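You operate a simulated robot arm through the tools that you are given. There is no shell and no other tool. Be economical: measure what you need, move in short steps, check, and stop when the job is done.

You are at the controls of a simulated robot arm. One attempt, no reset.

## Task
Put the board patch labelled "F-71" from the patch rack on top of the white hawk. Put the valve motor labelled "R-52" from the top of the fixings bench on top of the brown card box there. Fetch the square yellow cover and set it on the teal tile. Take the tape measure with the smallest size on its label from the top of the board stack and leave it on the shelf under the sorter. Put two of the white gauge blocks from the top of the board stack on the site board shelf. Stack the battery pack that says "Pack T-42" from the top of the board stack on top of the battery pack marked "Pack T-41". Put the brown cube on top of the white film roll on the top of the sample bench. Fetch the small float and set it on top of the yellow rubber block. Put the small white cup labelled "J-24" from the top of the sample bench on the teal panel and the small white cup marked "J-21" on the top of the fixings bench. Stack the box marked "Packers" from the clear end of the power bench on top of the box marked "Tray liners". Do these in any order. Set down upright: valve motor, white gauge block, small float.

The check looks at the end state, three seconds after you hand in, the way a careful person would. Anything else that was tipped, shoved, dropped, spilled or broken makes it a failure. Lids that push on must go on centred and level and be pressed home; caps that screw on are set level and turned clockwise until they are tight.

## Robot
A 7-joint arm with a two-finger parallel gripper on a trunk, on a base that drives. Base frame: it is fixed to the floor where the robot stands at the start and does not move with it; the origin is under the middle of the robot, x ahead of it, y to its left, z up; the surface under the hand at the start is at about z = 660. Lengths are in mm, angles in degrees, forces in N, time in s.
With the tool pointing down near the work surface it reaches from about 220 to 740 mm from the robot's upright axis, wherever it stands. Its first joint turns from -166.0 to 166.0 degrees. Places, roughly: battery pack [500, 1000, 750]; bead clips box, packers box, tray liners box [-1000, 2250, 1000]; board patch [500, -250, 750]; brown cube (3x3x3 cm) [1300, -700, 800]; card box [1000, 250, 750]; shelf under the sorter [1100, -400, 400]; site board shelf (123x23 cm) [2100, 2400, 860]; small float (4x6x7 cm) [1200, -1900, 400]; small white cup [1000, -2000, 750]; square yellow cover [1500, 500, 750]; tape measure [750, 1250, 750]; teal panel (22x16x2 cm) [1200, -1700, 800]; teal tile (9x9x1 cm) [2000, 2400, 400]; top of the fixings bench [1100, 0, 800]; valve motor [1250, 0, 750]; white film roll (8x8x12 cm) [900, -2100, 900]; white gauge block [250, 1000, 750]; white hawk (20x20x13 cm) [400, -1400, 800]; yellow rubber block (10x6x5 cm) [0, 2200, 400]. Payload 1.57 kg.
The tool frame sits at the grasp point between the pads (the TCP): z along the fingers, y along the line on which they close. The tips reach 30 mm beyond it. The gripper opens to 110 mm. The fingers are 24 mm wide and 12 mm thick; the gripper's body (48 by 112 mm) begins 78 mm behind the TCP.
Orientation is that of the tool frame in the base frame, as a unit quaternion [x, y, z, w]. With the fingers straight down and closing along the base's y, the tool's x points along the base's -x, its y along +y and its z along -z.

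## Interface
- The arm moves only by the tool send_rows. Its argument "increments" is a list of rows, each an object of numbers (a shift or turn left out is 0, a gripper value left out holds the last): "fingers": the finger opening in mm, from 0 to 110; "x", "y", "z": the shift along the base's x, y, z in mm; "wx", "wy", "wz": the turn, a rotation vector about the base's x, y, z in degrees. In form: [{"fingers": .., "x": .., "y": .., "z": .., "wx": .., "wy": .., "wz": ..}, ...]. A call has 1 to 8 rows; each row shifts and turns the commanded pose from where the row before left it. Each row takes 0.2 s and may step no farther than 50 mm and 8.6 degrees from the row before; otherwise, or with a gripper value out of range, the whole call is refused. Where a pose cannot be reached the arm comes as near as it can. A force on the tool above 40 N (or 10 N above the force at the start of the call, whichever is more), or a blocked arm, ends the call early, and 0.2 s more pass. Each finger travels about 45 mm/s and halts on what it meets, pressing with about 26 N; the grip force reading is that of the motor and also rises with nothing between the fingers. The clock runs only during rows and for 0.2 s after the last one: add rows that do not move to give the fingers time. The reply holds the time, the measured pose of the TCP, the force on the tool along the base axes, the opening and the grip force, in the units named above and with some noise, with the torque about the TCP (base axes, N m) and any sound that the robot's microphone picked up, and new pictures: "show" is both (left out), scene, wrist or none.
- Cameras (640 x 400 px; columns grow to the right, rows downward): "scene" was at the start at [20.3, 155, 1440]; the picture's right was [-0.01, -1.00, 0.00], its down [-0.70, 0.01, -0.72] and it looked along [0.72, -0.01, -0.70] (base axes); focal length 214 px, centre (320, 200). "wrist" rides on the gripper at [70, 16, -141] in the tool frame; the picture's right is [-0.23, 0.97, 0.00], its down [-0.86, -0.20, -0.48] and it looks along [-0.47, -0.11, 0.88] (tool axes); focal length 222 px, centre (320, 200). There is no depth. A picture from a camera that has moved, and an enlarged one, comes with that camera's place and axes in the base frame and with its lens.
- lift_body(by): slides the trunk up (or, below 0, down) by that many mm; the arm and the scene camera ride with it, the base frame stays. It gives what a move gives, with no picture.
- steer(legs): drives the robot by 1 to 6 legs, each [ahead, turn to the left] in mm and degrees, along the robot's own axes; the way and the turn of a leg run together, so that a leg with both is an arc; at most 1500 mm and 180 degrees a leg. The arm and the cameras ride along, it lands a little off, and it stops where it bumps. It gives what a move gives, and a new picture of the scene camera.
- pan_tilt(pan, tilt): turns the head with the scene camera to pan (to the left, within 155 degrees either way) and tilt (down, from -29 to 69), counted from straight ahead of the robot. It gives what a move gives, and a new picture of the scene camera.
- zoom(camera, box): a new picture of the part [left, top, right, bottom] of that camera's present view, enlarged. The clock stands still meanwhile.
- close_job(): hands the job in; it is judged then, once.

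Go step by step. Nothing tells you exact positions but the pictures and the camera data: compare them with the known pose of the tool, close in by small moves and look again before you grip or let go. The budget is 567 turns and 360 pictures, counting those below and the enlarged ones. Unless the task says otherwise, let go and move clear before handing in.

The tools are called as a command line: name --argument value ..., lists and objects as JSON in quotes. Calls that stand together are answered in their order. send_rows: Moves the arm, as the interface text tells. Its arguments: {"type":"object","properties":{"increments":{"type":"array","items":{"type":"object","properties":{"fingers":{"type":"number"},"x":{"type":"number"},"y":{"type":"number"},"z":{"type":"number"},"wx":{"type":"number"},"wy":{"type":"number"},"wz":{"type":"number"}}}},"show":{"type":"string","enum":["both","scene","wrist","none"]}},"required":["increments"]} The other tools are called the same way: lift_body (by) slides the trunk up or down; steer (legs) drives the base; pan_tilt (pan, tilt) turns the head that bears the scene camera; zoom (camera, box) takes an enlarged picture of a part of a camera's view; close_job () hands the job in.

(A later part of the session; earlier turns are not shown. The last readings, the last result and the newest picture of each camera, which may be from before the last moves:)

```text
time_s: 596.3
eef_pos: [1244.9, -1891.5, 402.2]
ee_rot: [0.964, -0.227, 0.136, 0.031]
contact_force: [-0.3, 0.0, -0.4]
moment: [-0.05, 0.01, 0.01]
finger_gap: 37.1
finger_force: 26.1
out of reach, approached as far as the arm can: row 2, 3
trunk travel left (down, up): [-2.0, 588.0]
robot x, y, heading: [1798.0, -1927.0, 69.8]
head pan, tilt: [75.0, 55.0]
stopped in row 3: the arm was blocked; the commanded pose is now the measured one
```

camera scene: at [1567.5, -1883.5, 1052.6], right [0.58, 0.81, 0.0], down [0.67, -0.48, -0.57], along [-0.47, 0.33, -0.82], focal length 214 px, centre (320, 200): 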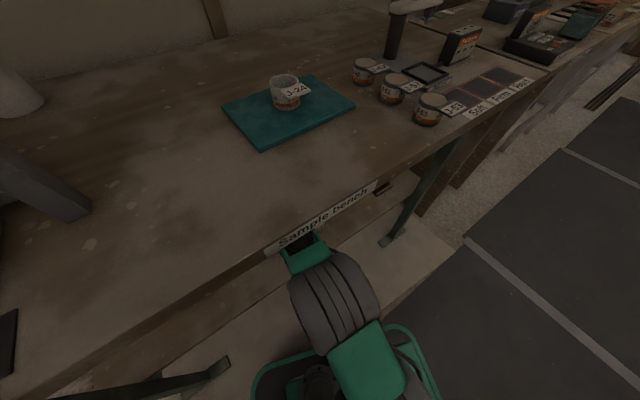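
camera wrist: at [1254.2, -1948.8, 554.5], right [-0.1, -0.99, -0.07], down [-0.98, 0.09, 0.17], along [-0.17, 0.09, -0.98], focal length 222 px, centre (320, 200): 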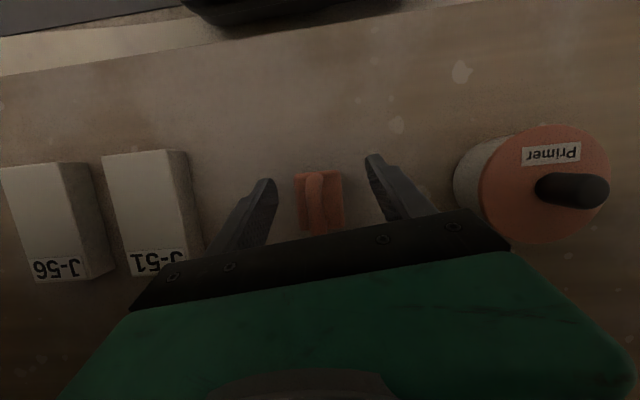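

send_rows --increments '[{"y": -20, "wz": -6}, {"y": -20, "wz": -6}, {"y": -20, "wz": -6}]' --show "none"

```text
time_s: 597.3
eef_pos: [1240.0, -1908.8, 395.8]
ee_rot: [0.9, -0.412, 0.132, 0.056]
contact_force: [1.2, -2.6, 7.8]
moment: [-0.2, -0.03, 0.03]
finger_gap: 37.2
finger_force: 25.7
trunk travel left (down, up): [-2.0, 588.0]
robot x, y, heading: [1792.9, -1922.1, 69.6]
head pan, tilt: [75.0, 55.0]
stopped in row 3: the arm was blocked; the commanded pose is now the measured one
```

send_rows --increments '[{"z": 8}, {"x": 12, "wy": -3, "z": 2}, {"x": 12, "wy": -3, "z": 2}, {"x": 12, "wy": -3, "z": 2}]' --show "none"

```text
time_s: 598.3
eef_pos: [1300.1, -1889.9, 399.6]
ee_rot: [0.887, -0.414, 0.203, 0.023]
contact_force: [-0.1, -0.7, 0.3]
moment: [0.02, -0.04, -0.02]
finger_gap: 37.3
finger_force: 26.3
out of reach, approached as far as the arm can: row 2, 3, 4
trunk travel left (down, up): [-2.0, 588.0]
robot x, y, heading: [1793.4, -1928.0, 69.7]
head pan, tilt: [75.0, 55.0]
```

send_rows --increments '[{"x": 12, "wy": -2, "z": 1}, {"x": 12, "wy": -2, "z": 1}, {"x": 12, "wy": -1, "z": 1}]' --show "wrist"

```text
time_s: 599.1
eef_pos: [1338.8, -1886.6, 401.3]
ee_rot: [0.878, -0.415, 0.241, 0.006]
contact_force: [-4.8, -0.1, 9.2]
moment: [0.08, 0.41, 0.09]
finger_gap: 37.0
finger_force: 25.9
out of reach, approached as far as the arm can: row 2
trunk travel left (down, up): [-2.0, 588.0]
robot x, y, heading: [1791.7, -1926.2, 69.3]
head pan, tilt: [75.0, 55.0]
camera wrist: at [1305.3, -1916.7, 553.1], right [-0.83, -0.47, -0.28], down [-0.52, 0.85, 0.1], along [0.19, 0.23, -0.95], focal length 222 px, centre (320, 200)
```

wrist: 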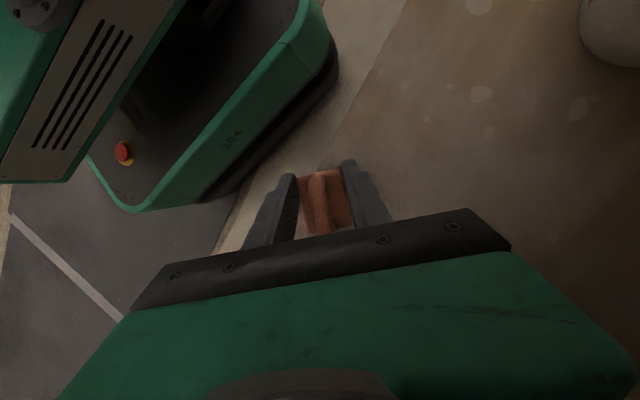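

The float is out near the shelf's front edge. Lift slightly and turn the robot right, which swings the hand out from under the bench.

send_rows --increments '[{"z": 6, "x": 5}, {"z": 4, "x": 5}]' --show "none"

steer --legs '[[0, -20], [0, -30]]'

```text
time_s: 599.7
eef_pos: [1348.4, -1884.2, 411.4]
ee_rot: [0.876, -0.415, 0.245, 0.004]
contact_force: [0.5, -0.5, 0.3]
moment: [0.04, 0.0, -0.01]
finger_gap: 37.0
finger_force: 26.2
trunk travel left (down, up): [-2.0, 588.0]
robot x, y, heading: [1792.7, -1923.1, 69.4]
head pan, tilt: [75.0, 55.0]
```

```text
time_s: 602.7
eef_pos: [1537.1, -1558.5, 412.2]
ee_rot: [-0.62, 0.746, -0.219, -0.108]
contact_force: [-0.3, 0.6, -0.7]
moment: [0.01, 0.04, 0.01]
finger_gap: 37.0
finger_force: 26.0
trunk travel left (down, up): [-2.0, 588.0]
robot x, y, heading: [1798.5, -1922.5, 19.5]
head pan, tilt: [75.0, 55.0]
camera scene: at [1678.4, -1725.5, 1052.6], right [1.0, 0.08, 0.0], down [0.06, -0.82, -0.57], along [-0.04, 0.57, -0.82], focal length 214 px, centre (320, 200)
```

scene: 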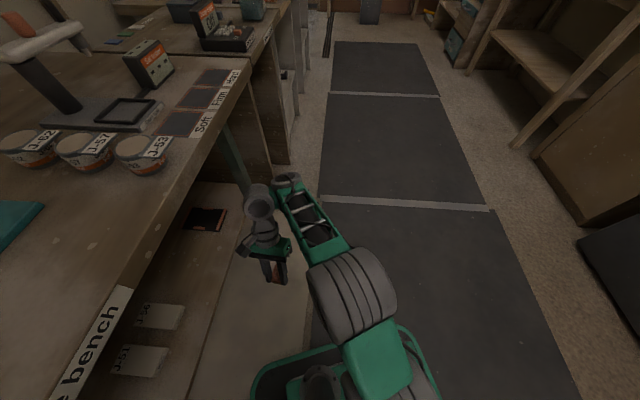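

Out with the float. Straighten the hand in the open, raise the trunk and drive up the aisle to the power bench side.

steer --legs '[[180, 0]]'

lift_body --by 330

send_rows --increments '[{"wx": -5, "wy": 5, "x": -10, "y": 10}, {"wx": -5, "wy": 5, "x": -10, "y": 10}, {"wx": -5, "wy": 4, "x": -10, "y": 10}, {"wx": -3, "wy": 3, "x": -10, "y": 10}]' --show "none"

```text
time_s: 604.2
eef_pos: [1710.1, -1497.7, 411.6]
ee_rot: [-0.62, 0.746, -0.22, -0.106]
contact_force: [-0.4, 0.8, -0.5]
moment: [-0.01, 0.0, -0.01]
finger_gap: 37.0
finger_force: 26.2
trunk travel left (down, up): [-2.0, 588.0]
robot x, y, heading: [1964.2, -1867.1, 19.4]
head pan, tilt: [75.0, 55.0]
camera scene: at [1850.5, -1664.8, 1052.6], right [1.0, 0.08, 0.0], down [0.06, -0.82, -0.57], along [-0.04, 0.57, -0.82], focal length 214 px, centre (320, 200)
```

scene: 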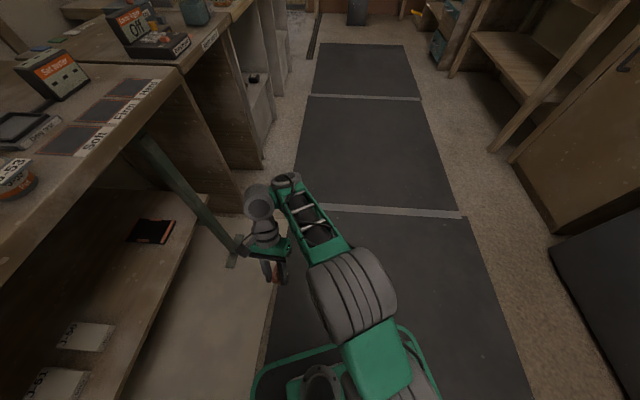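

```text
time_s: 607.5
eef_pos: [1709.8, -1495.6, 742.1]
ee_rot: [-0.62, 0.746, -0.219, -0.106]
contact_force: [0.3, -0.1, -0.9]
moment: [0.01, -0.01, 0.02]
finger_gap: 37.2
finger_force: 25.8
trunk travel left (down, up): [-332.0, 258.0]
robot x, y, heading: [1962.7, -1867.2, 19.3]
head pan, tilt: [75.0, 55.0]
```

```text
time_s: 608.5
eef_pos: [1708.4, -1553.1, 696.2]
ee_rot: [-0.62, 0.68, -0.237, -0.312]
contact_force: [0.8, 0.2, -0.2]
moment: [-0.01, 0.02, 0.0]
finger_gap: 37.0
finger_force: 25.8
out of reach, approached as far as the arm can: row 1, 2, 3, 4
trunk travel left (down, up): [-332.0, 258.0]
robot x, y, heading: [1965.9, -1866.4, 19.4]
head pan, tilt: [75.0, 55.0]
```

send_rows --increments '[{"wx": 7.5, "wy": -1.3}, {"wx": 7.5, "wy": -1.3}, {"wx": 7.5, "wy": -1.3}, {"wx": 7.5, "wy": -1.3, "z": 10}, {"wx": 7.5, "wy": -1.3, "z": 10}, {"wx": 7, "wy": -1.3, "z": 10}]' --show "none"

```text
time_s: 609.9
eef_pos: [1772.3, -1507.9, 710.5]
ee_rot: [-0.605, 0.796, -0.026, -0.013]
contact_force: [-0.5, -0.2, -0.9]
moment: [-0.01, -0.03, -0.01]
finger_gap: 36.9
finger_force: 26.1
trunk travel left (down, up): [-332.0, 258.0]
robot x, y, heading: [1966.0, -1863.4, 19.4]
head pan, tilt: [75.0, 55.0]
stopped in row 6: the arm was blocked; the commanded pose is now the measured one
```

send_rows --increments '[{"x": 40, "y": 8, "z": 10, "wz": -6}, {"x": 45, "y": 8, "z": 10, "wz": -6}, {"x": 45, "y": 8, "z": 10, "wz": -6}, {"x": 48, "y": 5, "wz": -6}, {"x": 48, "y": 0, "wz": -6}, {"x": 48, "y": -5, "wz": -6}, {"x": 48, "y": -8, "wz": -6}, {"x": 46, "y": -14, "wz": -6}]' --show "none"

```text
time_s: 611.7
eef_pos: [2142.7, -1509.6, 739.5]
ee_rot: [-0.229, 0.973, -0.019, -0.023]
contact_force: [0.1, -0.1, -0.1]
moment: [-0.03, 0.03, 0.0]
finger_gap: 37.1
finger_force: 26.0
trunk travel left (down, up): [-332.0, 258.0]
robot x, y, heading: [1963.9, -1866.2, 19.5]
head pan, tilt: [75.0, 55.0]
```

send_rows --increments '[{"x": 40, "y": -25, "wz": -6}, {"x": 38, "y": -30, "wz": -6}, {"x": 34, "y": -34, "wz": -6}, {"x": 30, "y": -38, "wz": -6}]' --show "none"

steer --legs '[[0, 74], [1500, 0], [1500, 0], [480, 0], [0, 87], [1500, 0]]'

```text
time_s: 612.7
eef_pos: [2283.4, -1632.9, 739.4]
ee_rot: [-0.021, 0.999, -0.015, -0.027]
contact_force: [-0.4, 0.1, -1.1]
moment: [-0.01, 0.01, 0.03]
finger_gap: 37.1
finger_force: 25.9
trunk travel left (down, up): [-332.0, 258.0]
robot x, y, heading: [1966.4, -1864.3, 19.1]
head pan, tilt: [75.0, 55.0]
```

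```text
time_s: 643.4
eef_pos: [-87.9, 1462.3, 740.8]
ee_rot: [0.991, -0.132, 0.028, -0.01]
contact_force: [0.3, 0.2, 0.1]
moment: [0.0, -0.01, 0.01]
finger_gap: 37.0
finger_force: 26.2
trunk travel left (down, up): [-332.0, 258.0]
robot x, y, heading: [284.0, 1583.4, -178.2]
head pan, tilt: [75.0, 55.0]
camera scene: at [331.1, 1363.9, 1382.6], right [-0.97, 0.23, 0.0], down [0.19, 0.8, -0.57], along [-0.13, -0.56, -0.82], focal length 214 px, centre (320, 200)
```

scene: 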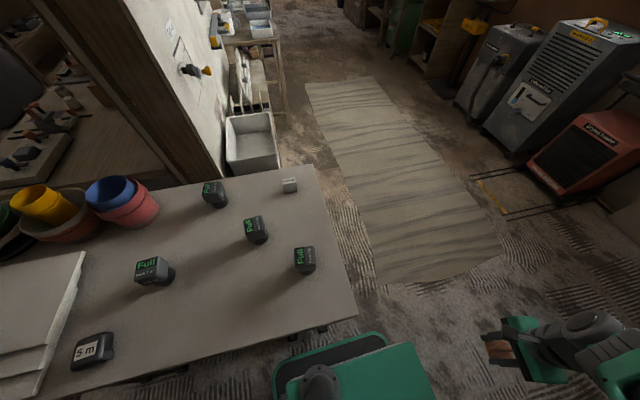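

Now look toward the power bench on the right.

pan_tilt --pan -75 --tilt 35

zoom --camera "scene" --box '[120, 60, 440, 280]'

```text
time_s: 645.8
eef_pos: [-89.8, 1461.3, 740.3]
ee_rot: [0.991, -0.132, 0.028, -0.009]
contact_force: [0.4, 0.8, -0.5]
moment: [0.02, -0.02, -0.02]
finger_gap: 36.9
finger_force: 26.3
trunk travel left (down, up): [-332.0, 258.0]
robot x, y, heading: [282.1, 1586.9, -178.7]
head pan, tilt: [-75.0, 35.0]
camera scene: at [322.7, 1518.4, 1410.9], right [0.96, 0.29, 0.0], down [0.16, -0.55, -0.82], along [-0.23, 0.79, -0.57], focal length 214 px, centre (320, 200)
```

scene: 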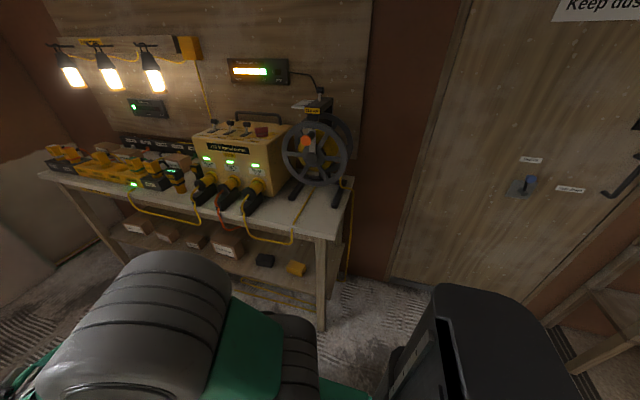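

```text
1.82 times, centred on (280, 170) of scene
camera zoom: at [322.7, 1518.4, 1410.9], right [0.96, 0.29, 0.0], down [0.16, -0.55, -0.82], along [-0.23, 0.79, -0.57], focal length 390 px, centre (393, 254)
```

zoom: 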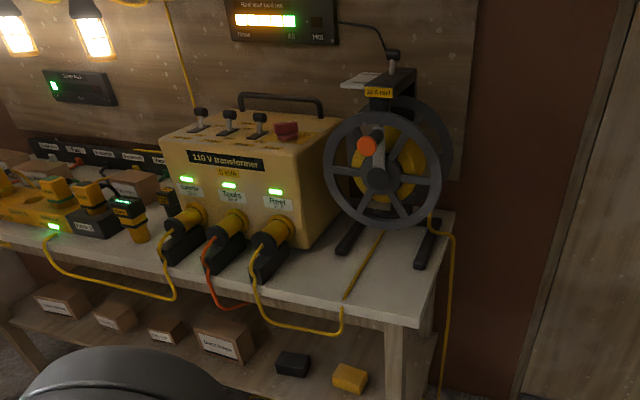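

The yellow block sits at about (-36,2252), under the power bench. The float is held at a 19° tilt, so I'll first set it upright on the board stack and regrip it with a vertical hand.

lift_body --by 220

send_rows --increments '[{"x": 25, "y": -40, "wz": 6}, {"x": 35, "y": -34, "wz": 6}, {"x": 40, "y": -28, "wz": 6}, {"x": 42, "y": -24, "wz": 6}, {"x": 45, "y": -18, "wz": 6}, {"x": 46, "y": -15, "wz": 6}, {"x": 48, "y": -10, "wz": 6}, {"x": 48, "y": -8, "wz": 6}]' --show "none"

send_rows --increments '[{"x": 48, "y": -8, "wz": 6}, {"x": 48, "y": -8, "wz": 6}, {"x": 45, "y": -10, "wz": 6}]' --show "wrist"

```text
time_s: 648.1
eef_pos: [-88.7, 1461.5, 960.2]
ee_rot: [0.991, -0.132, 0.028, -0.009]
contact_force: [-0.5, -0.3, -0.3]
moment: [-0.01, -0.01, -0.03]
finger_gap: 37.0
finger_force: 26.1
trunk travel left (down, up): [-552.0, 38.0]
robot x, y, heading: [286.1, 1584.9, -178.4]
head pan, tilt: [-75.0, 35.0]
```

```text
time_s: 649.9
eef_pos: [244.4, 1282.1, 962.7]
ee_rot: [0.959, 0.282, 0.021, -0.021]
contact_force: [0.9, 0.1, -0.3]
moment: [0.0, 0.02, -0.03]
finger_gap: 37.0
finger_force: 26.0
trunk travel left (down, up): [-552.0, 38.0]
robot x, y, heading: [287.0, 1587.9, -178.4]
head pan, tilt: [-75.0, 35.0]
```

```text
time_s: 650.9
eef_pos: [361.9, 1247.0, 967.6]
ee_rot: [0.918, 0.397, 0.019, -0.016]
contact_force: [0.4, 0.2, -0.4]
moment: [0.0, 0.0, 0.02]
finger_gap: 37.1
finger_force: 26.2
trunk travel left (down, up): [-552.0, 38.0]
robot x, y, heading: [284.8, 1586.0, -178.3]
head pan, tilt: [-75.0, 35.0]
stopped in row 3: the arm was blocked; the commanded pose is now the measured one
camera wrist: at [417.9, 1280.8, 1111.9], right [0.55, -0.83, -0.03], down [-0.74, -0.51, 0.44], along [-0.38, -0.23, -0.9], focal length 222 px, centre (320, 200)
```

wrist: 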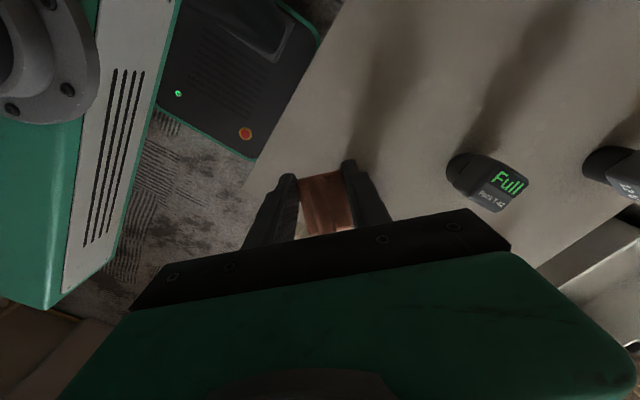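

send_rows --increments '[{"z": -25, "wx": 4, "wy": -3.7}, {"z": -25, "wx": 4, "wy": -3.7}, {"z": -25, "wx": 4, "wy": -3.7}, {"z": -20}, {}]' --show "wrist"

```text
time_s: 652.1
eef_pos: [363.8, 1248.6, 872.8]
ee_rot: [0.904, 0.394, 0.148, -0.074]
contact_force: [-0.3, -0.2, -0.6]
moment: [-0.01, -0.01, -0.04]
finger_gap: 36.6
finger_force: 25.7
trunk travel left (down, up): [-552.0, 38.0]
robot x, y, heading: [284.8, 1589.5, -178.7]
head pan, tilt: [-75.0, 35.0]
camera wrist: at [390.8, 1250.6, 1030.1], right [0.57, -0.82, -0.09], down [-0.8, -0.57, 0.18], along [-0.2, -0.03, -0.98], focal length 222 px, centre (320, 200)
```

wrist: 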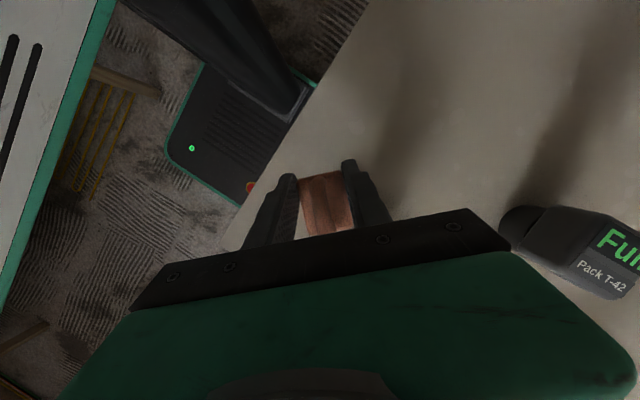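

send_rows --increments '[{"z": -20}, {"z": -15}, {"z": -4}, {"z": -4}, {"z": -3}]' --show "none"

send_rows --increments '[{"z": -3}, {"z": -3}, {"z": -2}, {"z": -2}]' --show "none"

```text
time_s: 653.3
eef_pos: [362.9, 1247.0, 827.4]
ee_rot: [0.904, 0.394, 0.148, -0.074]
contact_force: [-1.0, 0.5, 0.1]
moment: [-0.02, 0.02, -0.01]
finger_gap: 37.0
finger_force: 26.3
trunk travel left (down, up): [-552.0, 38.0]
robot x, y, heading: [285.6, 1586.5, -178.6]
head pan, tilt: [-75.0, 35.0]
```

```text
time_s: 654.3
eef_pos: [361.9, 1247.0, 816.8]
ee_rot: [0.904, 0.394, 0.148, -0.073]
contact_force: [-2.9, 1.2, 19.6]
moment: [0.01, -0.05, -0.04]
finger_gap: 37.2
finger_force: 26.1
trunk travel left (down, up): [-552.0, 38.0]
robot x, y, heading: [284.7, 1585.9, -178.8]
head pan, tilt: [-75.0, 35.0]
```

Float stands on the stack. Release, rise, straighten, and look before regripping.

send_rows --increments '[{"fingers": 55}, {"fingers": 70}, {}, {"x": -8, "y": -8, "z": 40}, {"x": -8, "y": -8, "z": 40}, {"wx": -4, "wy": 3.7, "z": 15}, {"wx": -4, "wy": 3.7}, {"wx": -5, "wy": 4.2}]' --show "wrist"

```text
time_s: 656.1
eef_pos: [346.3, 1230.5, 912.5]
ee_rot: [0.917, 0.399, 0.01, -0.009]
contact_force: [-0.2, -0.5, -0.6]
moment: [0.02, 0.02, 0.01]
finger_gap: 70.0
finger_force: 0.2
trunk travel left (down, up): [-552.0, 38.0]
robot x, y, heading: [288.9, 1588.8, -178.5]
head pan, tilt: [-75.0, 35.0]
camera wrist: at [404.1, 1268.2, 1055.2], right [0.56, -0.83, -0.02], down [-0.73, -0.5, 0.46], along [-0.39, -0.24, -0.89], focal length 222 px, centre (320, 200)
```

wrist: 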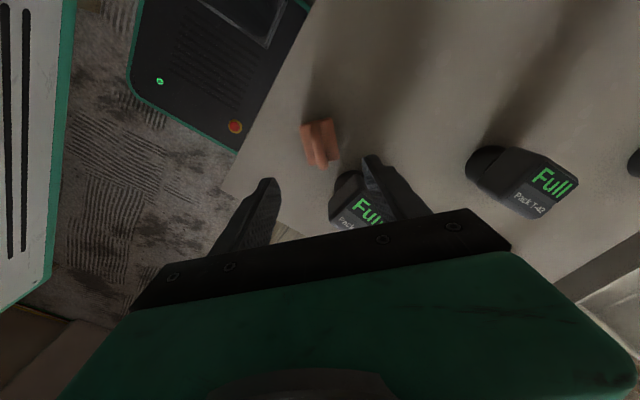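

send_rows --increments '[{"x": 7, "y": 8, "z": -30}, {"x": 7, "y": 8, "z": -30}, {"z": -20}]' --show "wrist"

```text
time_s: 657.1
eef_pos: [358.5, 1194.3, 888.5]
ee_rot: [0.925, 0.376, 0.006, 0.063]
contact_force: [0.1, -0.5, 0.1]
moment: [0.02, 0.0, 0.0]
finger_gap: 70.1
finger_force: 0.1
trunk travel left (down, up): [-552.0, 38.0]
robot x, y, heading: [286.9, 1584.6, -178.6]
head pan, tilt: [-75.0, 35.0]
stopped in row 3: the arm was blocked; the commanded pose is now the measured one
camera wrist: at [410.8, 1248.6, 1027.5], right [0.51, -0.85, 0.12], down [-0.78, -0.4, 0.48], along [-0.36, -0.34, -0.87], focal length 222 px, centre (320, 200)
```

wrist: 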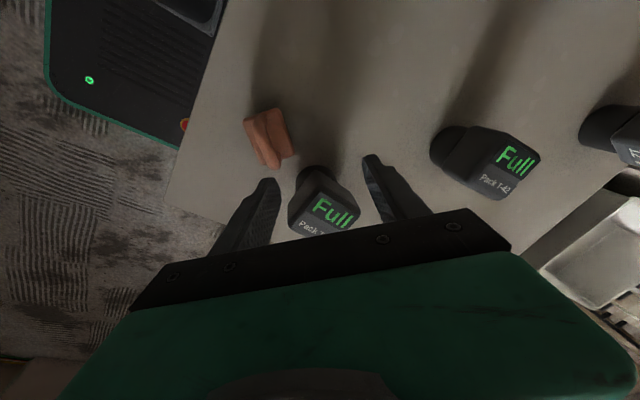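

The arm is in an awkward low-elbow posture since the wedge. I'll lift high to reset it, then come down again.

send_rows --increments '[{"z": 40, "x": 10}, {"z": 45}, {"z": 45}, {"z": 45, "y": -10}, {"z": 45, "y": -10}, {"z": 40, "y": -10}]' --show "none"

pan_tilt --pan 70 --tilt 40

```text
time_s: 658.5
eef_pos: [372.9, 1166.3, 1148.3]
ee_rot: [0.924, 0.378, 0.006, 0.063]
contact_force: [0.1, 0.5, 0.1]
moment: [-0.02, -0.01, 0.0]
finger_gap: 70.3
finger_force: 0.0
trunk travel left (down, up): [-552.0, 38.0]
robot x, y, heading: [285.3, 1582.3, -178.5]
head pan, tilt: [-75.0, 35.0]
```

```text
time_s: 660.8
eef_pos: [372.5, 1165.9, 1147.8]
ee_rot: [0.923, 0.379, 0.006, 0.062]
contact_force: [-0.4, 0.2, 0.6]
moment: [-0.01, 0.0, -0.03]
finger_gap: 70.0
finger_force: 0.0
trunk travel left (down, up): [-552.0, 38.0]
robot x, y, heading: [286.1, 1584.5, -178.6]
head pan, tilt: [70.0, 40.0]
camera scene: at [320.8, 1353.3, 1623.3], right [-0.95, 0.32, 0.0], down [0.2, 0.61, -0.77], along [-0.24, -0.73, -0.64], focal length 214 px, centre (320, 200)
```

scene: 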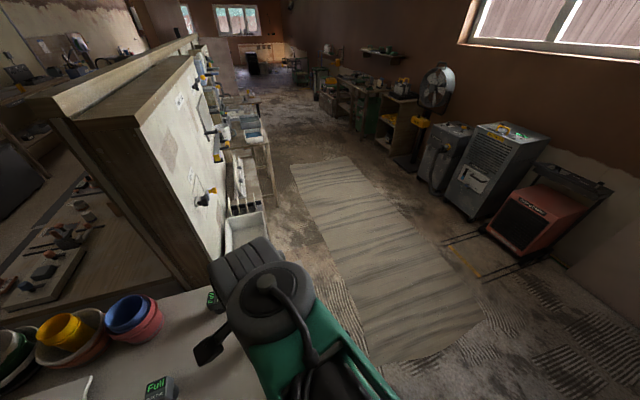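

send_rows --increments '[{"wx": 6.3, "wy": 3.3, "y": 30}, {"y": 30}, {"y": 20, "x": -12}]' --show "none"

lift_body --by -170

send_rows --increments '[{"z": -35}, {"z": -30}]' --show "wrist"

```text
time_s: 661.6
eef_pos: [349.3, 1245.3, 1135.4]
ee_rot: [0.931, 0.366, 0.0, -0.013]
contact_force: [0.9, 0.3, -0.1]
moment: [-0.04, -0.01, -0.01]
finger_gap: 69.8
finger_force: 0.0
trunk travel left (down, up): [-552.0, 38.0]
robot x, y, heading: [284.1, 1585.1, -178.7]
head pan, tilt: [70.0, 40.0]
```

```text
time_s: 663.5
eef_pos: [350.5, 1246.7, 968.2]
ee_rot: [0.93, 0.367, 0.0, -0.011]
contact_force: [-0.5, -0.2, 0.0]
moment: [0.0, -0.01, -0.03]
finger_gap: 69.8
finger_force: 0.1
trunk travel left (down, up): [-382.0, 208.0]
robot x, y, heading: [287.6, 1587.5, -178.6]
head pan, tilt: [70.0, 40.0]
```

```text
time_s: 664.3
eef_pos: [352.9, 1233.3, 932.3]
ee_rot: [0.93, 0.367, 0.0, 0.03]
contact_force: [-0.1, 1.0, 0.7]
moment: [0.01, -0.01, -0.03]
finger_gap: 70.0
finger_force: 0.0
trunk travel left (down, up): [-382.0, 208.0]
robot x, y, heading: [286.5, 1585.7, -178.3]
head pan, tilt: [70.0, 40.0]
stopped in row 2: the arm was blocked; the commanded pose is now the measured one
camera wrist: at [411.8, 1277.4, 1072.1], right [0.5, -0.86, 0.06], down [-0.77, -0.41, 0.49], along [-0.4, -0.29, -0.87], focal length 222 px, centre (320, 200)
```

wrist: 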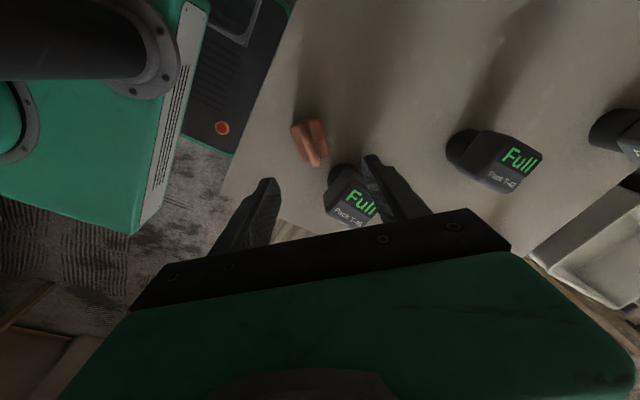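

pan_tilt --pan 60 --tilt 65

```text
time_s: 665.2
eef_pos: [354.1, 1233.2, 931.9]
ee_rot: [0.93, 0.367, 0.0, 0.029]
contact_force: [0.4, -0.1, -0.2]
moment: [0.01, -0.01, 0.0]
finger_gap: 70.3
finger_force: 0.1
trunk travel left (down, up): [-382.0, 208.0]
robot x, y, heading: [283.4, 1584.7, -178.4]
head pan, tilt: [60.0, 65.0]
camera scene: at [318.8, 1380.6, 1421.1], right [-0.88, 0.48, 0.0], down [0.43, 0.8, -0.42], along [-0.2, -0.37, -0.91], focal length 214 px, centre (320, 200)
```

scene: 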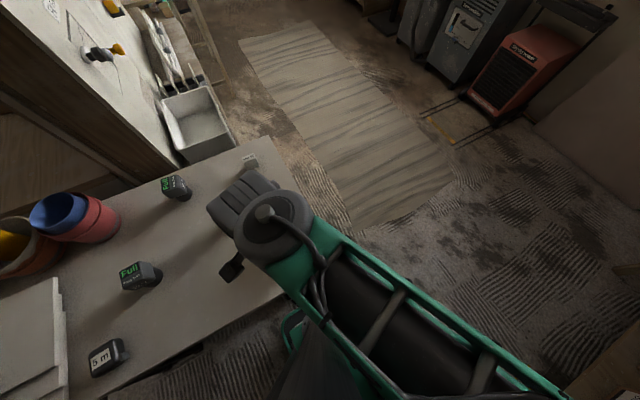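

The forearm is folded sideways. I'll stretch the hand far out over the stack to straighten the arm, then draw it back in.

send_rows --increments '[{"z": 30, "wx": 3}, {"y": -45, "x": -10}, {"y": -45, "x": -10}, {"y": -45, "x": -10}, {"y": -45, "x": -10}, {"y": -45, "x": -10}, {"y": -45}]' --show "none"

send_rows --increments '[{"y": -40}, {"z": -40}, {"z": -40}, {"y": 40}, {"y": 45}, {"y": 45}, {"y": 45}, {"y": 45, "x": 10}]' --show "none"

```text
time_s: 666.8
eef_pos: [302.0, 964.0, 967.8]
ee_rot: [0.929, 0.37, -0.001, 0.004]
contact_force: [0.8, -0.1, 1.2]
moment: [-0.02, -0.05, 0.01]
finger_gap: 70.0
finger_force: 0.0
out of reach, approached as far as the arm can: row 7
trunk travel left (down, up): [-382.0, 208.0]
robot x, y, heading: [284.6, 1586.0, -178.0]
head pan, tilt: [60.0, 65.0]
```

```text
time_s: 668.8
eef_pos: [285.9, 1152.8, 893.9]
ee_rot: [0.94, 0.34, 0.009, -0.008]
contact_force: [0.1, 0.9, 0.5]
moment: [-0.03, -0.01, 0.02]
finger_gap: 70.0
finger_force: 0.0
out of reach, approached as far as the arm can: row 1, 6, 7, 8
trunk travel left (down, up): [-382.0, 208.0]
robot x, y, heading: [283.3, 1585.1, -178.3]
head pan, tilt: [60.0, 65.0]
stopped in row 8: the arm was blocked; the commanded pose is now the measured one
```

The hand yaw is far from natural here. Raise, restore the yaw, and reposition the robot ~380 mm back so the float lies at a natural angle.

send_rows --increments '[{"z": 40, "y": -20, "wz": 6}, {"z": 30, "y": -20, "wz": 7}, {"wz": 8}, {"wz": 8}, {"wz": 8}, {"wz": 8}]' --show "none"

steer --legs '[[-380, 0]]'

send_rows --increments '[{"x": -46, "y": 12, "wz": -5}, {"x": -46, "y": 12, "wz": -5}, {"x": -46, "y": 12, "wz": -6}, {"x": -46, "y": 12, "wz": -6}, {"x": -40, "y": 14, "wz": -6}, {"x": -40, "y": 14, "wz": -6}]' --show "wrist"

```text
time_s: 670.2
eef_pos: [288.0, 1113.9, 962.3]
ee_rot: [0.736, 0.677, 0.006, -0.011]
contact_force: [-0.6, 0.9, 0.0]
moment: [-0.02, -0.02, 0.01]
finger_gap: 70.1
finger_force: 0.1
trunk travel left (down, up): [-382.0, 208.0]
robot x, y, heading: [283.8, 1587.4, -178.7]
head pan, tilt: [60.0, 65.0]
```

```text
time_s: 672.6
eef_pos: [671.7, 1124.7, 963.6]
ee_rot: [0.736, 0.677, 0.005, -0.011]
contact_force: [0.2, 0.3, -0.3]
moment: [-0.03, -0.02, 0.01]
finger_gap: 70.0
finger_force: 0.1
trunk travel left (down, up): [-382.0, 208.0]
robot x, y, heading: [665.7, 1596.5, -178.3]
head pan, tilt: [60.0, 65.0]
camera scene: at [701.1, 1391.5, 1421.0], right [-0.88, 0.47, 0.0], down [0.43, 0.8, -0.42], along [-0.2, -0.37, -0.91], focal length 214 px, centre (320, 200)
```

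scene: 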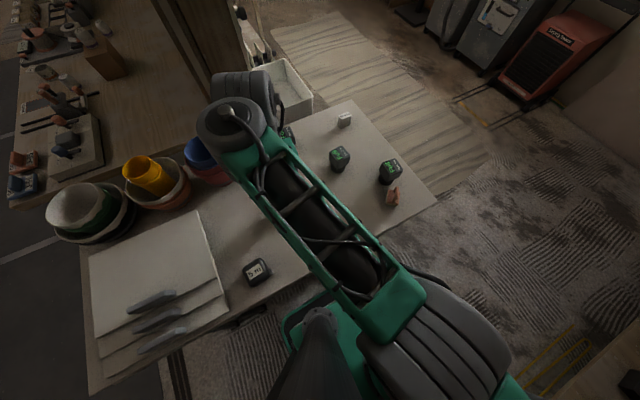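

```text
time_s: 674.0
eef_pos: [408.6, 1199.4, 960.0]
ee_rot: [0.902, 0.431, 0.008, -0.008]
contact_force: [-0.3, 0.2, 0.3]
moment: [-0.02, 0.0, -0.02]
finger_gap: 70.1
finger_force: 0.1
trunk travel left (down, up): [-382.0, 208.0]
robot x, y, heading: [666.2, 1596.4, -178.0]
head pan, tilt: [60.0, 65.0]
camera wrist: at [463.9, 1240.2, 1103.1], right [0.62, -0.79, -0.01], down [-0.7, -0.55, 0.46], along [-0.37, -0.27, -0.89], focal length 222 px, centre (320, 200)
```

wrist: 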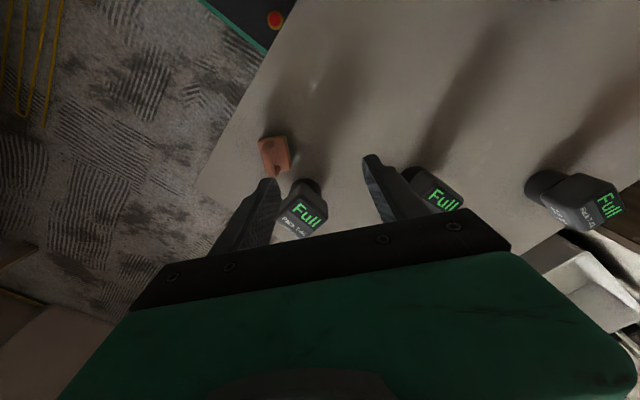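

zoom --camera "wrist" --box '[230, 110, 350, 190]'

```text
5.00 times, centred on (290, 150) of wrist
camera zoom: at [463.9, 1240.2, 1103.1], right [0.62, -0.79, -0.01], down [-0.7, -0.55, 0.46], along [-0.37, -0.27, -0.89], focal length 1111 px, centre (470, 450)
```

zoom: 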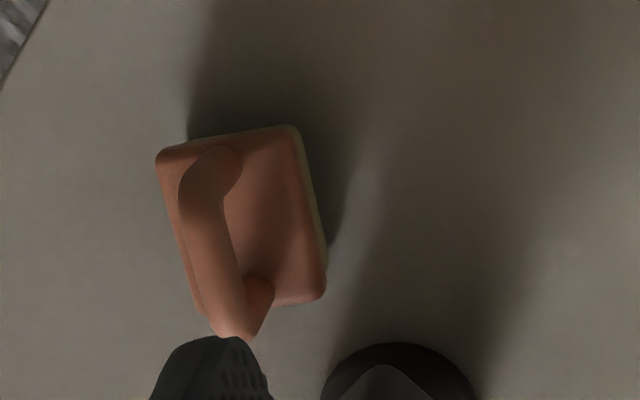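

send_rows --increments '[{"x": -27, "y": 22}, {"x": -27, "y": 22}, {"z": -45}, {"z": -45}, {"z": -30}]' --show "wrist"

```text
time_s: 675.2
eef_pos: [354.8, 1245.1, 841.5]
ee_rot: [0.902, 0.433, 0.009, -0.009]
contact_force: [0.0, 0.9, 0.5]
moment: [0.01, 0.02, 0.01]
finger_gap: 70.1
finger_force: 0.1
trunk travel left (down, up): [-382.0, 208.0]
robot x, y, heading: [666.2, 1592.2, -178.4]
head pan, tilt: [60.0, 65.0]
camera wrist: at [409.7, 1287.6, 985.1], right [0.62, -0.79, -0.01], down [-0.69, -0.55, 0.46], along [-0.37, -0.28, -0.89], focal length 222 px, centre (320, 200)
```

wrist: 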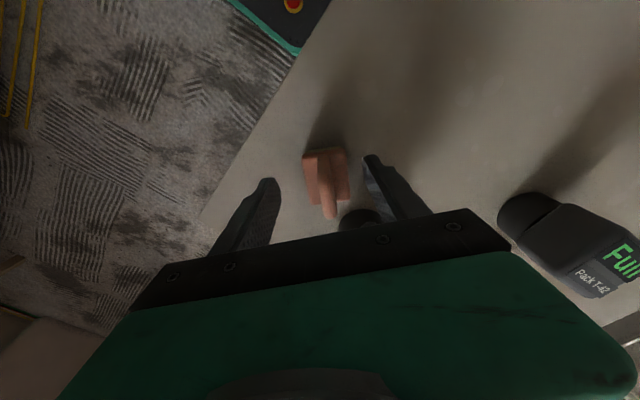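

send_rows --increments '[{"z": -18}, {"z": -14}, {"fingers": 50}, {"fingers": 25}, {}, {}]' --show "none"

send_rows --increments '[{"z": 20}, {"z": 45}, {"z": 45}, {"z": 45}]' --show "wrist"

```text
time_s: 676.6
eef_pos: [353.9, 1245.9, 811.0]
ee_rot: [0.902, 0.432, 0.009, -0.009]
contact_force: [-0.3, -0.3, 0.2]
moment: [0.02, -0.04, 0.03]
finger_gap: 37.0
finger_force: 25.9
trunk travel left (down, up): [-382.0, 208.0]
robot x, y, heading: [667.3, 1595.7, -178.3]
head pan, tilt: [60.0, 65.0]
```

```text
time_s: 677.6
eef_pos: [354.4, 1244.1, 965.2]
ee_rot: [0.902, 0.432, 0.008, -0.009]
contact_force: [-0.3, -0.9, 0.9]
moment: [0.01, -0.01, 0.01]
finger_gap: 37.0
finger_force: 26.6
trunk travel left (down, up): [-382.0, 208.0]
robot x, y, heading: [669.9, 1596.0, -178.4]
head pan, tilt: [60.0, 65.0]
camera wrist: at [410.0, 1285.3, 1107.7], right [0.62, -0.79, -0.01], down [-0.69, -0.55, 0.46], along [-0.37, -0.27, -0.89], focal length 222 px, centre (320, 200)
```

wrist: 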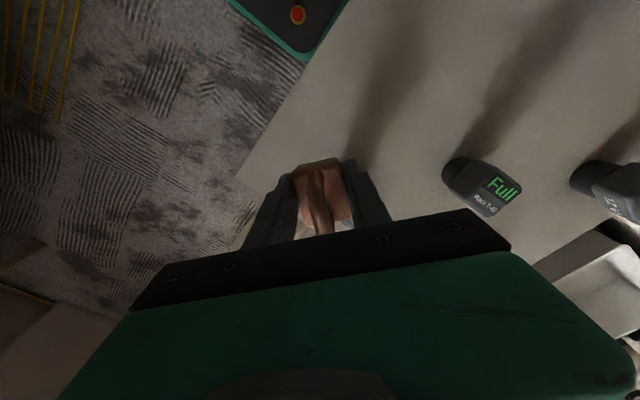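

The float is now gripped upright, but under the power bench an outward-tilted hand is better (keeps the forearm low). I'll set it back down here and regrip with a ~25° outward tilt.

send_rows --increments '[{"z": -45}, {"z": -45}, {"z": -40}, {"z": -18}, {"z": -3}, {"z": -2}]' --show "none"

send_rows --increments '[{"fingers": 55}, {"fingers": 70}, {}, {"z": 35}, {"z": 30}, {"wx": -4.5, "wy": 5.4}, {"wx": -4.5, "wy": 5.4}, {"wx": -4.5, "wy": 5.4}]' --show "none"

```text
time_s: 679.0
eef_pos: [354.2, 1244.2, 813.7]
ee_rot: [0.902, 0.432, 0.008, -0.009]
contact_force: [0.7, 0.2, 0.3]
moment: [0.02, 0.0, 0.02]
finger_gap: 36.9
finger_force: 26.5
trunk travel left (down, up): [-382.0, 208.0]
robot x, y, heading: [668.9, 1596.5, -178.1]
head pan, tilt: [60.0, 65.0]
```

```text
time_s: 680.8
eef_pos: [353.6, 1243.8, 878.9]
ee_rot: [0.888, 0.425, -0.17, 0.036]
contact_force: [-0.2, -0.1, 0.4]
moment: [-0.02, 0.0, 0.0]
finger_gap: 70.0
finger_force: 0.0
trunk travel left (down, up): [-382.0, 208.0]
robot x, y, heading: [668.2, 1594.7, -178.2]
head pan, tilt: [60.0, 65.0]
```

send_rows --increments '[{"wx": -3.3, "wy": 4, "x": 5, "y": 4}, {"x": 6, "y": 4, "z": -25}, {"z": -25}, {"z": -15}]' --show "wrist"

```text
time_s: 681.8
eef_pos: [365.7, 1252.9, 816.6]
ee_rot: [0.88, 0.421, -0.215, 0.049]
contact_force: [7.2, 8.5, 22.0]
moment: [-0.31, -0.99, 0.43]
finger_gap: 68.5
finger_force: 0.1
trunk travel left (down, up): [-382.0, 208.0]
robot x, y, heading: [665.2, 1597.6, -178.4]
head pan, tilt: [60.0, 65.0]
camera wrist: at [463.9, 1331.7, 912.3], right [0.62, -0.79, 0.0], down [-0.46, -0.36, 0.81], along [-0.64, -0.5, -0.59], focal length 222 px, centre (320, 200)
```

wrist: 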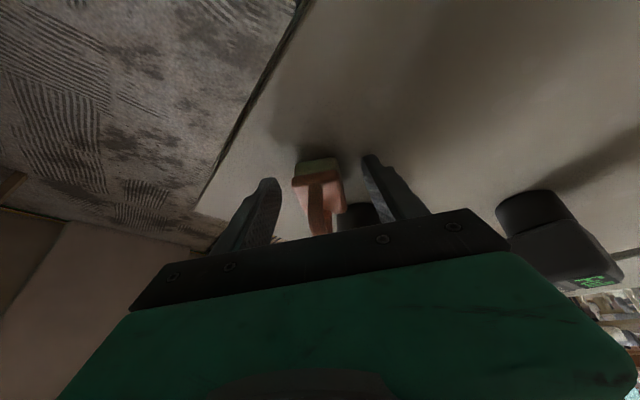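

send_rows --increments '[{"z": 4}, {"fingers": 50}, {"fingers": 25}, {"fingers": 20}, {}, {}]' --show "none"

send_rows --increments '[{"z": 20}, {"z": 40}, {"z": 45}, {"z": 40}]' --show "wrist"

```text
time_s: 683.2
eef_pos: [364.1, 1251.8, 816.9]
ee_rot: [0.881, 0.421, -0.212, 0.048]
contact_force: [-0.8, 0.2, -0.3]
moment: [-0.01, -0.02, -0.05]
finger_gap: 37.5
finger_force: 25.9
trunk travel left (down, up): [-382.0, 208.0]
robot x, y, heading: [665.9, 1593.5, -178.3]
head pan, tilt: [60.0, 65.0]
```

```text
time_s: 684.2
eef_pos: [367.2, 1254.1, 961.7]
ee_rot: [0.881, 0.421, -0.212, 0.046]
contact_force: [-0.4, 0.5, -0.3]
moment: [0.0, -0.03, 0.0]
finger_gap: 37.2
finger_force: 26.2
trunk travel left (down, up): [-382.0, 208.0]
robot x, y, heading: [667.1, 1594.3, -178.3]
head pan, tilt: [60.0, 65.0]
camera wrist: at [464.9, 1331.2, 1059.5], right [0.61, -0.79, 0.0], down [-0.47, -0.36, 0.81], along [-0.64, -0.5, -0.59], focal length 222 px, centre (320, 200)
```

wrist: 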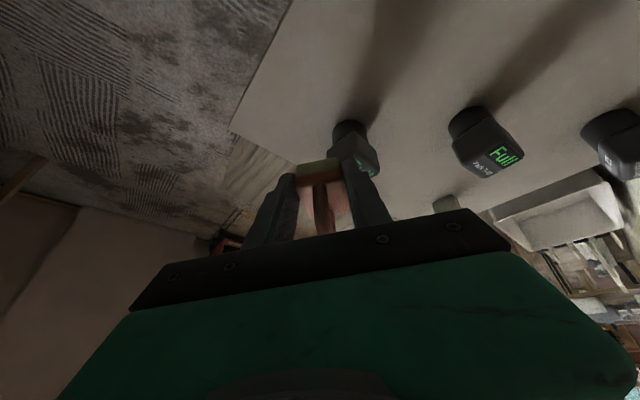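

Regripped with the outward tilt. Drive west and turn to face the power bench.

steer --legs '[[640, 0], [0, -90]]'

pan_tilt --pan -10 --tilt 30

```text
time_s: 691.6
eef_pos: [-327.1, 1881.9, 961.8]
ee_rot: [0.92, -0.326, -0.183, -0.116]
contact_force: [-0.1, 0.1, 0.2]
moment: [0.02, -0.01, -0.01]
finger_gap: 37.3
finger_force: 25.9
trunk travel left (down, up): [-382.0, 208.0]
robot x, y, heading: [16.0, 1581.7, 91.3]
head pan, tilt: [60.0, 65.0]
camera scene: at [-192.7, 1547.4, 1421.0], right [0.48, 0.88, 0.0], down [0.8, -0.43, -0.42], along [-0.37, 0.2, -0.91], focal length 214 px, centre (320, 200)
```

scene: 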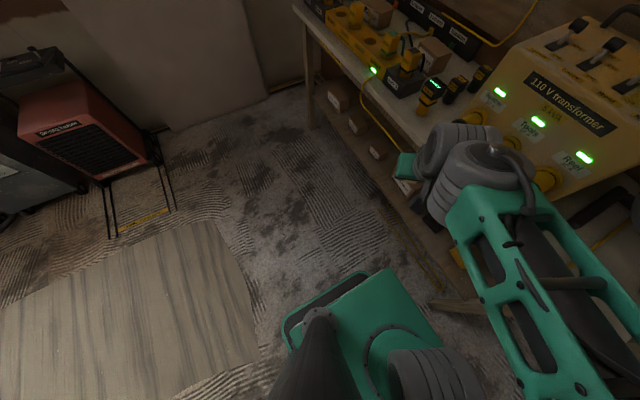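

```text
time_s: 693.0
eef_pos: [-326.5, 1883.1, 962.5]
ee_rot: [0.92, -0.326, -0.182, -0.118]
contact_force: [0.1, 0.2, -0.7]
moment: [0.01, -0.02, -0.04]
finger_gap: 36.6
finger_force: 26.0
trunk travel left (down, up): [-382.0, 208.0]
robot x, y, heading: [16.7, 1581.5, 91.5]
head pan, tilt: [-10.0, 30.0]
camera scene: at [-126.1, 1607.9, 1468.7], right [0.99, -0.15, 0.0], down [-0.07, -0.49, -0.87], along [0.13, 0.86, -0.5], focal length 214 px, centre (320, 200)
```

scene: 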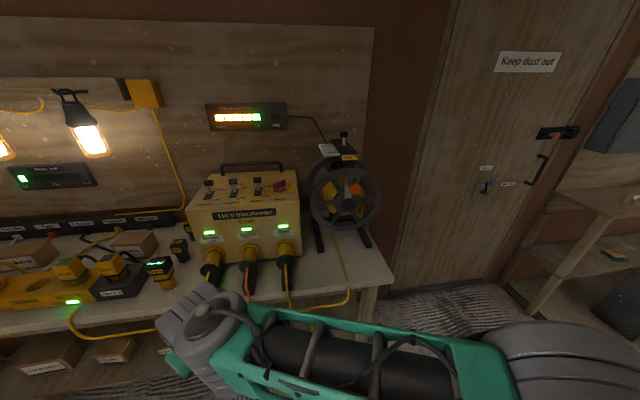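

lift_body --by -380

send_rows --increments '[{"x": 45, "y": 8, "wz": -5}, {"x": 45, "y": 8, "wz": -5}, {"x": 46, "y": 8, "wz": -6}, {"x": 46, "y": 8, "wz": -6}, {"x": 46, "y": 8, "wz": -6}, {"x": 40, "y": 5, "wz": -6}, {"z": -30}]' --show "none"

pan_tilt --pan 0 --tilt 40

```text
time_s: 696.7
eef_pos: [-326.7, 1882.3, 581.6]
ee_rot: [0.92, -0.326, -0.184, -0.116]
contact_force: [-0.3, -0.4, -0.5]
moment: [-0.04, -0.04, 0.01]
finger_gap: 36.8
finger_force: 26.1
trunk travel left (down, up): [-2.0, 588.0]
robot x, y, heading: [15.0, 1584.1, 91.7]
head pan, tilt: [-10.0, 30.0]
```

```text
time_s: 698.1
eef_pos: [-134.9, 1898.3, 545.7]
ee_rot: [0.866, -0.469, -0.118, -0.126]
contact_force: [0.7, -0.1, -1.0]
moment: [0.02, 0.01, -0.01]
finger_gap: 37.1
finger_force: 26.0
trunk travel left (down, up): [-2.0, 588.0]
robot x, y, heading: [16.5, 1582.5, 91.8]
head pan, tilt: [-10.0, 30.0]
stopped in row 6: the arm was blocked; the commanded pose is now the measured one
```

```text
time_s: 698.8
eef_pos: [-136.0, 1899.2, 547.9]
ee_rot: [0.866, -0.47, -0.117, -0.126]
contact_force: [-0.3, 1.0, 0.6]
moment: [-0.01, -0.04, 0.01]
finger_gap: 37.1
finger_force: 25.6
trunk travel left (down, up): [-2.0, 588.0]
robot x, y, heading: [20.9, 1582.0, 91.4]
head pan, tilt: [0.0, 40.0]
camera scene: at [-139.4, 1611.0, 1073.1], right [1.0, 0.03, 0.0], down [0.02, -0.65, -0.76], along [-0.02, 0.76, -0.65], focal length 214 px, centre (320, 200)
```

scene: 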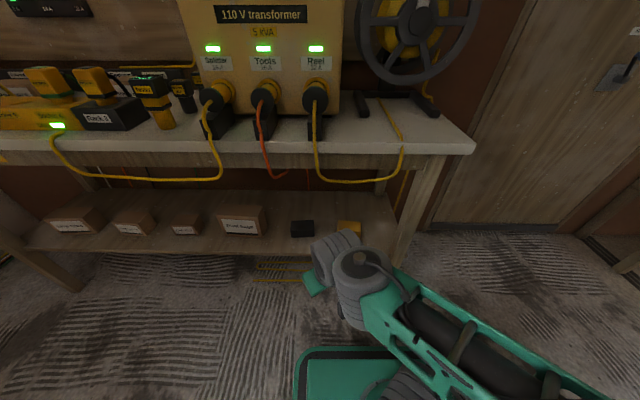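

The block and the hanging cable are plain now: block (-35,2248), cable loop bottom about z 737. Approach in front, increasing the outward tilt to stay below the cable.

send_rows --increments '[{"x": 20, "y": 30, "z": -10, "wz": -5, "wx": 2}, {"x": 20, "y": 30, "z": -10, "wz": -5, "wx": 2}, {"x": 25, "y": 20, "z": -10, "wz": -5, "wx": 3}, {"x": 20, "y": 10, "z": -10, "wz": -5, "wx": 3}]' --show "none"

```text
time_s: 699.8
eef_pos: [-47.4, 1988.1, 514.6]
ee_rot: [0.753, -0.603, -0.139, -0.224]
contact_force: [-0.6, 0.3, -0.1]
moment: [0.01, 0.02, -0.01]
finger_gap: 37.3
finger_force: 25.4
trunk travel left (down, up): [-2.0, 588.0]
robot x, y, heading: [12.5, 1580.8, 91.4]
head pan, tilt: [0.0, 40.0]
```

send_rows --increments '[{"y": 35, "z": -8, "x": 2}, {"y": 35, "z": -8, "x": 2}, {"y": 35, "z": -8, "x": 2}, {"y": 35, "z": -5, "x": 2}, {"y": 30, "x": 1}]' --show "both"

```text
time_s: 701.0
eef_pos: [-41.1, 2156.3, 484.8]
ee_rot: [0.753, -0.603, -0.137, -0.225]
contact_force: [0.1, -0.2, 0.3]
moment: [-0.04, -0.02, 0.04]
finger_gap: 36.9
finger_force: 25.8
trunk travel left (down, up): [-2.0, 588.0]
robot x, y, heading: [13.2, 1581.0, 91.5]
head pan, tilt: [0.0, 40.0]
camera scene: at [-141.5, 1603.4, 1073.3], right [1.0, 0.03, 0.0], down [0.02, -0.64, -0.77], along [-0.02, 0.77, -0.64], focal length 214 px, centre (320, 200)
camera wrist: at [-48.2, 2023.9, 570.1], right [-1.0, 0.02, -0.06], down [-0.04, 0.52, 0.85], along [0.05, 0.86, -0.52], focal length 222 px, centre (320, 200)
```

scene: 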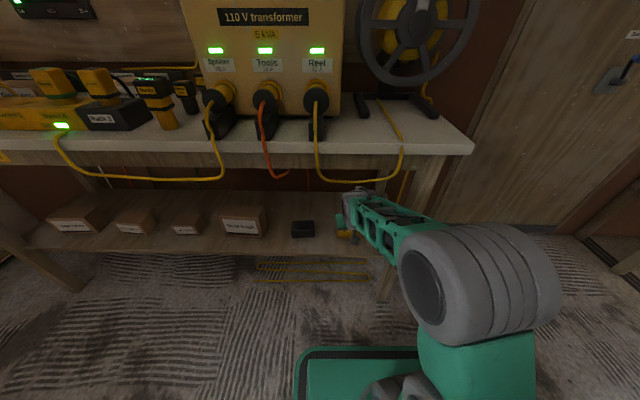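
wrist: 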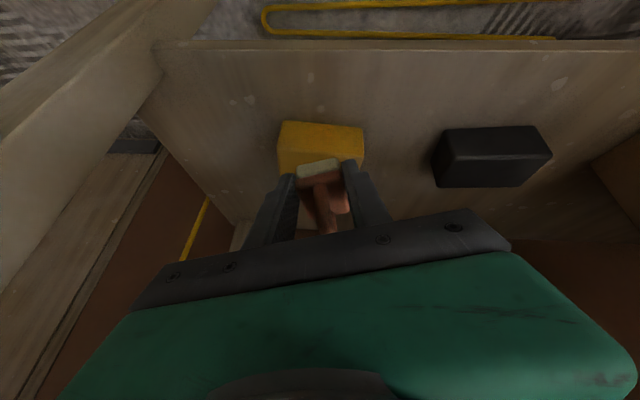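

Block measured: centre (-37,2234), top z≈400. Move over it and lower.

send_rows --increments '[{"y": 33, "x": 1}, {"y": 32, "x": 1}, {"z": -10, "wx": -2}, {"z": -10, "wx": -2}]' --show "wrist"

```text
time_s: 702.0
eef_pos: [-37.5, 2221.8, 463.7]
ee_rot: [0.762, -0.606, -0.116, -0.196]
contact_force: [0.4, 0.5, -0.7]
moment: [-0.01, -0.01, -0.01]
finger_gap: 37.3
finger_force: 25.8
trunk travel left (down, up): [-2.0, 588.0]
robot x, y, heading: [14.4, 1582.1, 91.6]
head pan, tilt: [0.0, 40.0]
camera wrist: at [-46.4, 2094.9, 558.8], right [-1.0, 0.02, -0.06], down [-0.04, 0.58, 0.82], along [0.05, 0.82, -0.57], focal length 222 px, centre (320, 200)
```

wrist: 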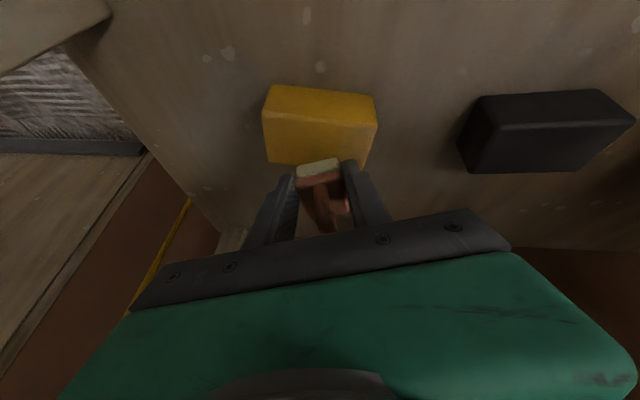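

send_rows --increments '[{"z": -8}, {"z": -5}, {"z": -3}, {"z": -3}]' --show "none"

send_rows --increments '[{"z": -2}, {"z": -2}, {"z": -2}, {"z": -2}]' --show "none"

```text
time_s: 703.0
eef_pos: [-38.6, 2221.1, 445.8]
ee_rot: [0.761, -0.607, -0.116, -0.197]
contact_force: [1.0, -0.5, -0.3]
moment: [-0.01, 0.03, 0.01]
finger_gap: 37.1
finger_force: 25.5
trunk travel left (down, up): [-2.0, 588.0]
robot x, y, heading: [14.2, 1578.4, 91.5]
head pan, tilt: [0.0, 40.0]
```

```text
time_s: 704.0
eef_pos: [-39.9, 2220.7, 437.4]
ee_rot: [0.761, -0.607, -0.117, -0.198]
contact_force: [0.3, -2.9, 4.6]
moment: [-0.12, 0.02, 0.06]
finger_gap: 37.2
finger_force: 25.8
trunk travel left (down, up): [-2.0, 588.0]
robot x, y, heading: [13.5, 1580.2, 91.8]
head pan, tilt: [0.0, 40.0]
```

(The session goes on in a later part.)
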